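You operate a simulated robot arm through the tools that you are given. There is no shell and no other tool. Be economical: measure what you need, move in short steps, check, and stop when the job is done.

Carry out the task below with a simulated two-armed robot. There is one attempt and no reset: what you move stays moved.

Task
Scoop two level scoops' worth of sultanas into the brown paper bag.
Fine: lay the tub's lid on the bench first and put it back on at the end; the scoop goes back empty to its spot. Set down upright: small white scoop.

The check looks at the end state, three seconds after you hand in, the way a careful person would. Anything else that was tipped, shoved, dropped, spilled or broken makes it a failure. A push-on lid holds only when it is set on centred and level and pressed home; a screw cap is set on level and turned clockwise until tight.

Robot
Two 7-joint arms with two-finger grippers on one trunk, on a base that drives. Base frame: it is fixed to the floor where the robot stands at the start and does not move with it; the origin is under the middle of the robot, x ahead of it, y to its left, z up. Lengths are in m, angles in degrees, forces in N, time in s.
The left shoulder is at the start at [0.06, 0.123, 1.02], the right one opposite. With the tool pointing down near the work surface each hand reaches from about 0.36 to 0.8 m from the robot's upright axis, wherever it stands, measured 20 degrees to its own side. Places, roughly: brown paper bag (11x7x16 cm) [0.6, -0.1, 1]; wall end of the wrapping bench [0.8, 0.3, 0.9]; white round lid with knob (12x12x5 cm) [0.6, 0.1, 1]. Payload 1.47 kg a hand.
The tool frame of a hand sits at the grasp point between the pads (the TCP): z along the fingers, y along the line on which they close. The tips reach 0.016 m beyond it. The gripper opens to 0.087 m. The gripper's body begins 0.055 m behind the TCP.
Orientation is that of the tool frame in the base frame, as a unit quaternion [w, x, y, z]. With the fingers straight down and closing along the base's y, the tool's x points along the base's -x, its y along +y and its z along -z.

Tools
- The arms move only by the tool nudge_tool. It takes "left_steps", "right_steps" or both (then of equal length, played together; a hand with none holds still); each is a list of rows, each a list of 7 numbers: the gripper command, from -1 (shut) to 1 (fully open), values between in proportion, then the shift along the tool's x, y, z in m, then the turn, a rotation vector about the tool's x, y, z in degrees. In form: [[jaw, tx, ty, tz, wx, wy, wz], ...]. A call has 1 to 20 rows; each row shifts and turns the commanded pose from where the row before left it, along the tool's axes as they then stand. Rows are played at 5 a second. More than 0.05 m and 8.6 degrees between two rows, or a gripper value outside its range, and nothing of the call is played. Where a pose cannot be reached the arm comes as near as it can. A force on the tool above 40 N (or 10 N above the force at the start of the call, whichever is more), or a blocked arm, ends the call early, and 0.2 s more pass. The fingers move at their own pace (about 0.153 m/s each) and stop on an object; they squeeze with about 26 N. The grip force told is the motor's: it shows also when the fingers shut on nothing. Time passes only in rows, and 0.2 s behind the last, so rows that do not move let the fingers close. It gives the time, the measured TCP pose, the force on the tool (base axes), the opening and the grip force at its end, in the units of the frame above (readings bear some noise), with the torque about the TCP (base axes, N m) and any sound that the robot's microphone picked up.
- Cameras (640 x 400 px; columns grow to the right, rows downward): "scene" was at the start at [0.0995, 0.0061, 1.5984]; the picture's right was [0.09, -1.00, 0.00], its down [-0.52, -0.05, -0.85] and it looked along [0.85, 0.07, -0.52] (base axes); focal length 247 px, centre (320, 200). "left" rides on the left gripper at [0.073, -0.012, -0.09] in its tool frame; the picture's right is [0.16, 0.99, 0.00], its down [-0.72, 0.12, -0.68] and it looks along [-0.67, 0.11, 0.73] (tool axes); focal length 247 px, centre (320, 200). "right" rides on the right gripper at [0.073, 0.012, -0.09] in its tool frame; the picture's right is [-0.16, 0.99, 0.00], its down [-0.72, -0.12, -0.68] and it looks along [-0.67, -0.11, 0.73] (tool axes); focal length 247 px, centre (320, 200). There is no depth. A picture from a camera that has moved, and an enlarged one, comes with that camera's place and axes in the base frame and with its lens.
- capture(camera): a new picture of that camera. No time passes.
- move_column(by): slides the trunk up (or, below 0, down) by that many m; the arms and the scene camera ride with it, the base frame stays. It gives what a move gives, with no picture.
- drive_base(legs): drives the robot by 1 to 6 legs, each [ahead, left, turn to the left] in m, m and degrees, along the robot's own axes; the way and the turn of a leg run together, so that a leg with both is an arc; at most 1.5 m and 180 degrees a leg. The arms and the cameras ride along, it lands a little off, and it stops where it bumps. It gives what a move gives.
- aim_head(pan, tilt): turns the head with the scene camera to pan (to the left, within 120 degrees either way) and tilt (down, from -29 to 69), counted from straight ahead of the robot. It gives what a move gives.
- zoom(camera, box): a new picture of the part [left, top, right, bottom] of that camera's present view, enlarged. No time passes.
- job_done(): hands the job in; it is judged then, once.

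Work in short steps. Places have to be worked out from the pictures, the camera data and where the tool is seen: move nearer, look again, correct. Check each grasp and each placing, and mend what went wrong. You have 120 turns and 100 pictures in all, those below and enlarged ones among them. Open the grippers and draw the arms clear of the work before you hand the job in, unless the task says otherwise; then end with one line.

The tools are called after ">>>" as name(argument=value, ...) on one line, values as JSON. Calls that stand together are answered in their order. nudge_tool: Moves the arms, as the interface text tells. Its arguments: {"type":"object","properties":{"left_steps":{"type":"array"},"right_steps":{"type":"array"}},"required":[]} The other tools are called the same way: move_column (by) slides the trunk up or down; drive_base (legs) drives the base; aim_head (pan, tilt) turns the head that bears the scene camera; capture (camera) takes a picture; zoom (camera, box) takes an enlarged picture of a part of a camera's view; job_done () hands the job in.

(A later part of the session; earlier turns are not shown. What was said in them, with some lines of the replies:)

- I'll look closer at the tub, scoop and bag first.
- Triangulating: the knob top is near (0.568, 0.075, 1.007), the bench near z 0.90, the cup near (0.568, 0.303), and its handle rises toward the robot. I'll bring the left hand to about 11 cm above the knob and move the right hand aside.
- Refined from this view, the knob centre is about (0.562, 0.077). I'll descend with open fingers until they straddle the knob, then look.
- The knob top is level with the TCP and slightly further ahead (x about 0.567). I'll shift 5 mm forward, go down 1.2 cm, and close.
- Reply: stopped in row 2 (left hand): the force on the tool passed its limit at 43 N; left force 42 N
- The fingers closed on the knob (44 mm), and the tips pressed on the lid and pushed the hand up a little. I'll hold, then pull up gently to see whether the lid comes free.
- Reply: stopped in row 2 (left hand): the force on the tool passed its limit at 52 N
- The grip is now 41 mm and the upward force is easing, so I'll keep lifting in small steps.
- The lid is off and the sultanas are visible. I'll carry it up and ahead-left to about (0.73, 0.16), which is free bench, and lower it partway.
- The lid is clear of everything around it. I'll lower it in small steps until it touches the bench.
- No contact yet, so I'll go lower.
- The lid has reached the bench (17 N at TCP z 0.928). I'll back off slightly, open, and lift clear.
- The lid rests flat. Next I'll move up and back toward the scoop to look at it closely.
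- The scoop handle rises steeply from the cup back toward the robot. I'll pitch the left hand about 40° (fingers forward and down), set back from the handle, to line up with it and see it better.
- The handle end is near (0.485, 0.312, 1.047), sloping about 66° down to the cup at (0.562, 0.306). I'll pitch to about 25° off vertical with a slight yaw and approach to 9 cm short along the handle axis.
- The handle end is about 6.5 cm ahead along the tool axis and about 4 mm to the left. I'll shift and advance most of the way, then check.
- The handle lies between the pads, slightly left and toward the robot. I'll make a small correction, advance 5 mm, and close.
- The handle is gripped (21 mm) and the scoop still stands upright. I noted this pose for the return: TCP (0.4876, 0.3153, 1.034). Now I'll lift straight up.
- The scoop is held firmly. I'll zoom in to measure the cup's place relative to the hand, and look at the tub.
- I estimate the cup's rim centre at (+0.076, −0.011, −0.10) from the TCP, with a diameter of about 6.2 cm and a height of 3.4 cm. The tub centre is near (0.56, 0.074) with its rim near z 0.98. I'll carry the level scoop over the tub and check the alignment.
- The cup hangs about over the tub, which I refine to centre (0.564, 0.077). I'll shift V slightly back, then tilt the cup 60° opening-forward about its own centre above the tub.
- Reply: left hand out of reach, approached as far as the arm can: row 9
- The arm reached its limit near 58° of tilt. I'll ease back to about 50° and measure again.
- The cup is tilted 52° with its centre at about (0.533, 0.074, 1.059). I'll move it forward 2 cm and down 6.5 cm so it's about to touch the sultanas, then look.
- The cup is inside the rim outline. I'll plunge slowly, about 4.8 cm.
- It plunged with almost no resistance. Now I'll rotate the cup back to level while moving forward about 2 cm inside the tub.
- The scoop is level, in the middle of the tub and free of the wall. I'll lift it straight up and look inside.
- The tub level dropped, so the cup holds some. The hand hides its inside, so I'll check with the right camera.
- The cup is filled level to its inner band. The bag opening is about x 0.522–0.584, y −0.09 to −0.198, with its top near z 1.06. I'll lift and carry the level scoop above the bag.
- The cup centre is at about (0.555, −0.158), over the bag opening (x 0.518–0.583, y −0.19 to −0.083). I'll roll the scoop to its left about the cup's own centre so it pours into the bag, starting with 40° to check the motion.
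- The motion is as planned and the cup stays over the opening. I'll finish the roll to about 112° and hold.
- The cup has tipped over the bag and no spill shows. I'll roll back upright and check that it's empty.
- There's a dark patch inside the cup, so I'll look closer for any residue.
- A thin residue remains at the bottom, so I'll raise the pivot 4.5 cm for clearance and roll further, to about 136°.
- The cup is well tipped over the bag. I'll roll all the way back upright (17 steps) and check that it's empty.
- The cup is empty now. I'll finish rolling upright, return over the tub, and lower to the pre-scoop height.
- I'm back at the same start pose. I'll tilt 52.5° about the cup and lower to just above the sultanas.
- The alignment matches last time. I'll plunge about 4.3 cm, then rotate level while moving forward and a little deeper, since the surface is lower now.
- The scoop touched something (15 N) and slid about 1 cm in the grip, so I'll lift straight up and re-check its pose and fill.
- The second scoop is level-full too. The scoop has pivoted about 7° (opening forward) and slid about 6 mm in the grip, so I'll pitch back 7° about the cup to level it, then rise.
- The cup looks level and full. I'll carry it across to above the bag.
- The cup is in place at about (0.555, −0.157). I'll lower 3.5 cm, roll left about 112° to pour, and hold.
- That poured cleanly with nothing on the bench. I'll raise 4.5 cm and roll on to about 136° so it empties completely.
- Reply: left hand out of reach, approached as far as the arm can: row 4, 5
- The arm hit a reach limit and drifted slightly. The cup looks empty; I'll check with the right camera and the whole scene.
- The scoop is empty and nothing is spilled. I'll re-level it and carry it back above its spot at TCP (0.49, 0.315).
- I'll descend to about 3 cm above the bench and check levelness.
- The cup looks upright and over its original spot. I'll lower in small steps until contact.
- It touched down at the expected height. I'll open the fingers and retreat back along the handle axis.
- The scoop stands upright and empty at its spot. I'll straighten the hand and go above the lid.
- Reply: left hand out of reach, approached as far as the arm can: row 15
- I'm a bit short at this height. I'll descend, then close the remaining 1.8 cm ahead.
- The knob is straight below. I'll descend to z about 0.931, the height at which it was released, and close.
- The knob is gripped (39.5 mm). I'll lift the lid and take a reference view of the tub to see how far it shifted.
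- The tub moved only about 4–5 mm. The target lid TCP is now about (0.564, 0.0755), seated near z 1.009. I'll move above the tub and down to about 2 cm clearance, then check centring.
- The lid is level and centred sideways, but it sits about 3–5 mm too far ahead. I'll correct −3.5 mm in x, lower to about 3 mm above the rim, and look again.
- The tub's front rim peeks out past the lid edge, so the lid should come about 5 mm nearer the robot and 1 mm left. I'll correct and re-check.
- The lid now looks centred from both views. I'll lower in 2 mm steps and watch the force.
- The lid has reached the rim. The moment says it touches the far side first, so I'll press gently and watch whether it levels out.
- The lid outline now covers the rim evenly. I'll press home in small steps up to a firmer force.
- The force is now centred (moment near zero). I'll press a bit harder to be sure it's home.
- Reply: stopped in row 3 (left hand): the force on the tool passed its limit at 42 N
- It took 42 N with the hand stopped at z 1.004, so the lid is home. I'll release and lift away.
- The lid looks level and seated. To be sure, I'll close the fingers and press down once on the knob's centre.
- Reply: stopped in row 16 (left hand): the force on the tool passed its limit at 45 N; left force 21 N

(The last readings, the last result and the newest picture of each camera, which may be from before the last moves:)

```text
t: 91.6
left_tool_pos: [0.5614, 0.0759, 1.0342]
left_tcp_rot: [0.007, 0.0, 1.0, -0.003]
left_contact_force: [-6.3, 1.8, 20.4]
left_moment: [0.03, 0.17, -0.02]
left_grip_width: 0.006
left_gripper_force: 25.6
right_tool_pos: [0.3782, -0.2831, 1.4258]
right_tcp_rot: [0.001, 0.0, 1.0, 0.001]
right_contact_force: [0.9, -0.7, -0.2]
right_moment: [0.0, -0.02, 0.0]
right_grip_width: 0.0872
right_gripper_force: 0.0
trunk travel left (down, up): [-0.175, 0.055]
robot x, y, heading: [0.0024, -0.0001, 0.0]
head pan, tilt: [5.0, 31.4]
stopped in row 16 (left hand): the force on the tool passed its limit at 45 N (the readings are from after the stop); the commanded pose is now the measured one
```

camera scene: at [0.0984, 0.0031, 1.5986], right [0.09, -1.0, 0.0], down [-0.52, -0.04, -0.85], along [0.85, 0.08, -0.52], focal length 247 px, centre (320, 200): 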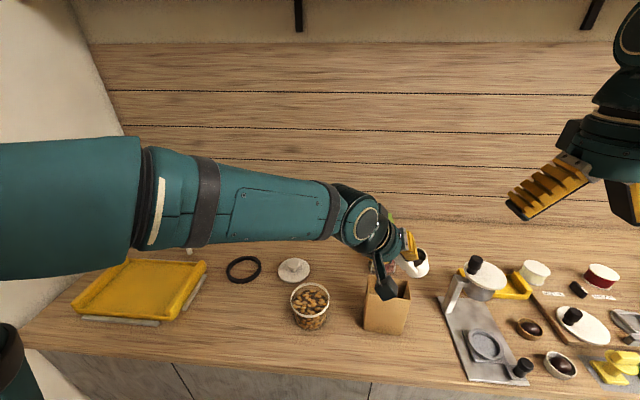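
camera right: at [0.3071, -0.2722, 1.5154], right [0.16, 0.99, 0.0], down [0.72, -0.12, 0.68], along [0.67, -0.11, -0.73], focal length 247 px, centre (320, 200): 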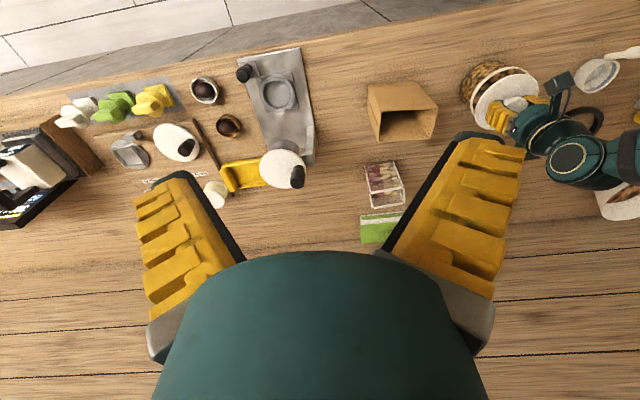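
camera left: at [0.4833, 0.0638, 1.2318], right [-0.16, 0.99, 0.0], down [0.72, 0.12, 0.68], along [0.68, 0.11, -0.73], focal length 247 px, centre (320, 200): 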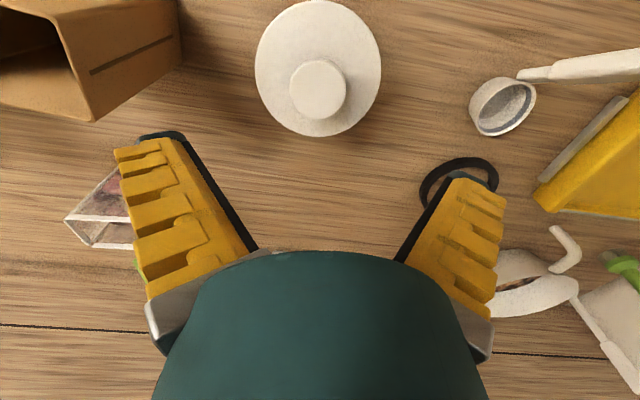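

I pressed at 45 N. Now I'll lift away, open the hand and draw the arm clear, then check the whole scene.

>>> nudge_tool(left_steps=[[-1, 0, 0, -0.01, 0, 0, 0], [-1, 0, 0, -0.03, 0, 0, 0], [0, 0, 0, -0.04, 0, 0, 0], [1, 0, 0, -0.04, 0, 0, 0], [1, 0, 0, -0.045, 0, 0, 0], [1, 0, 0, -0.045, 0, 0, 0], [1, 0.03, 0.03, -0.02, 0, 0, 0], [1, 0.03, 0.03, -0.02, 0, 0, 0], [1, 0.03, 0.03, -0.02, 0, 0, 0], [1, 0.03, 0.03, -0.02, 0, 0, 0], [1, 0.03, 0.03, -0.02, 0, 0, 0]])

>>> capture(camera="scene")

>>> zoom(camera="scene", box=[190, 230, 430, 380])

>>> capture(camera="right")

```text
t: 94.0
left_tool_pos: [0.4059, 0.2286, 1.3381]
left_tcp_rot: [0.006, 0.0, 1.0, -0.002]
left_contact_force: [0.4, -0.5, 0.5]
left_moment: [-0.03, -0.02, -0.02]
left_grip_width: 0.0868
left_gripper_force: 0.1
right_tool_pos: [0.3759, -0.2809, 1.4261]
right_tcp_rot: [0.0, 0.0, 1.0, 0.0]
right_contact_force: [-0.2, 0.5, -0.3]
right_moment: [-0.01, 0.01, -0.01]
right_grip_width: 0.087
right_gripper_force: 0.1
trunk travel left (down, up): [-0.175, 0.055]
robot x, y, heading: [0.0005, -0.0017, -0.1]
head pan, tilt: [5.0, 31.4]
```

```text
8 pictures are left
camera scene: at [0.0977, 0.0073, 1.5986], right [0.09, -1.0, 0.0], down [-0.52, -0.05, -0.85], along [0.85, 0.07, -0.52], focal length 247 px, centre (320, 200)
```

scene: 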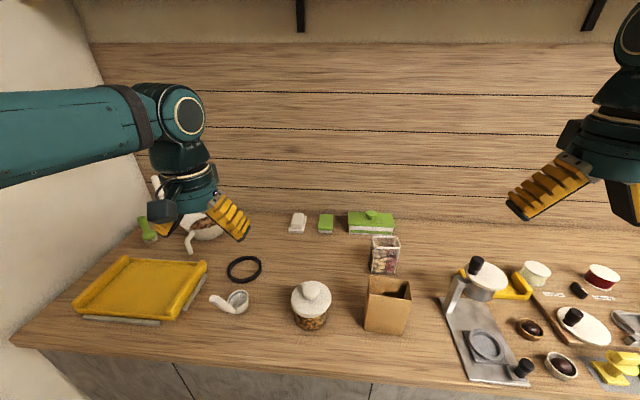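

```text
2.67 times, centred on (310, 305) of scene
camera zoom: at [0.0977, 0.0073, 1.5986], right [0.09, -1.0, 0.0], down [-0.52, -0.05, -0.85], along [0.85, 0.07, -0.52], focal length 660 px, centre (347, -80)
```

zoom: 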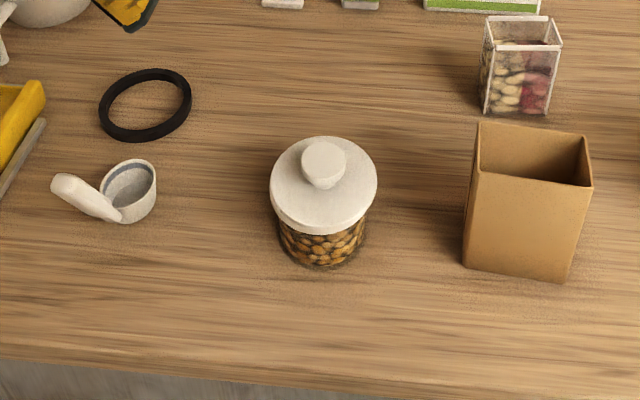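

```text
6 pictures are left
camera right: at [0.3055, -0.2713, 1.516], right [0.16, 0.99, 0.0], down [0.72, -0.12, 0.68], along [0.67, -0.11, -0.73], focal length 247 px, centre (320, 200)
```

right: 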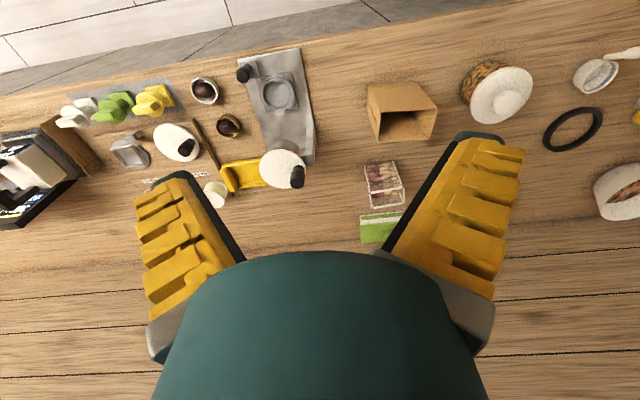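

The scene matches the start: the lid sits on the tub as it did at first, the scoop is upright and empty at its spot, the bag hasn't moved and there are no spills. Both hands are open and clear, so I'm handing in.

>>> job_done()

```text
The job is handed in.
```

I tipped two level scoops of sultanas into the brown paper bag, pressed the tub's lid back on, and set the scoop down upright and empty at its spot; I saw no spills, but the tub shifted about 5 mm during the second scoop.
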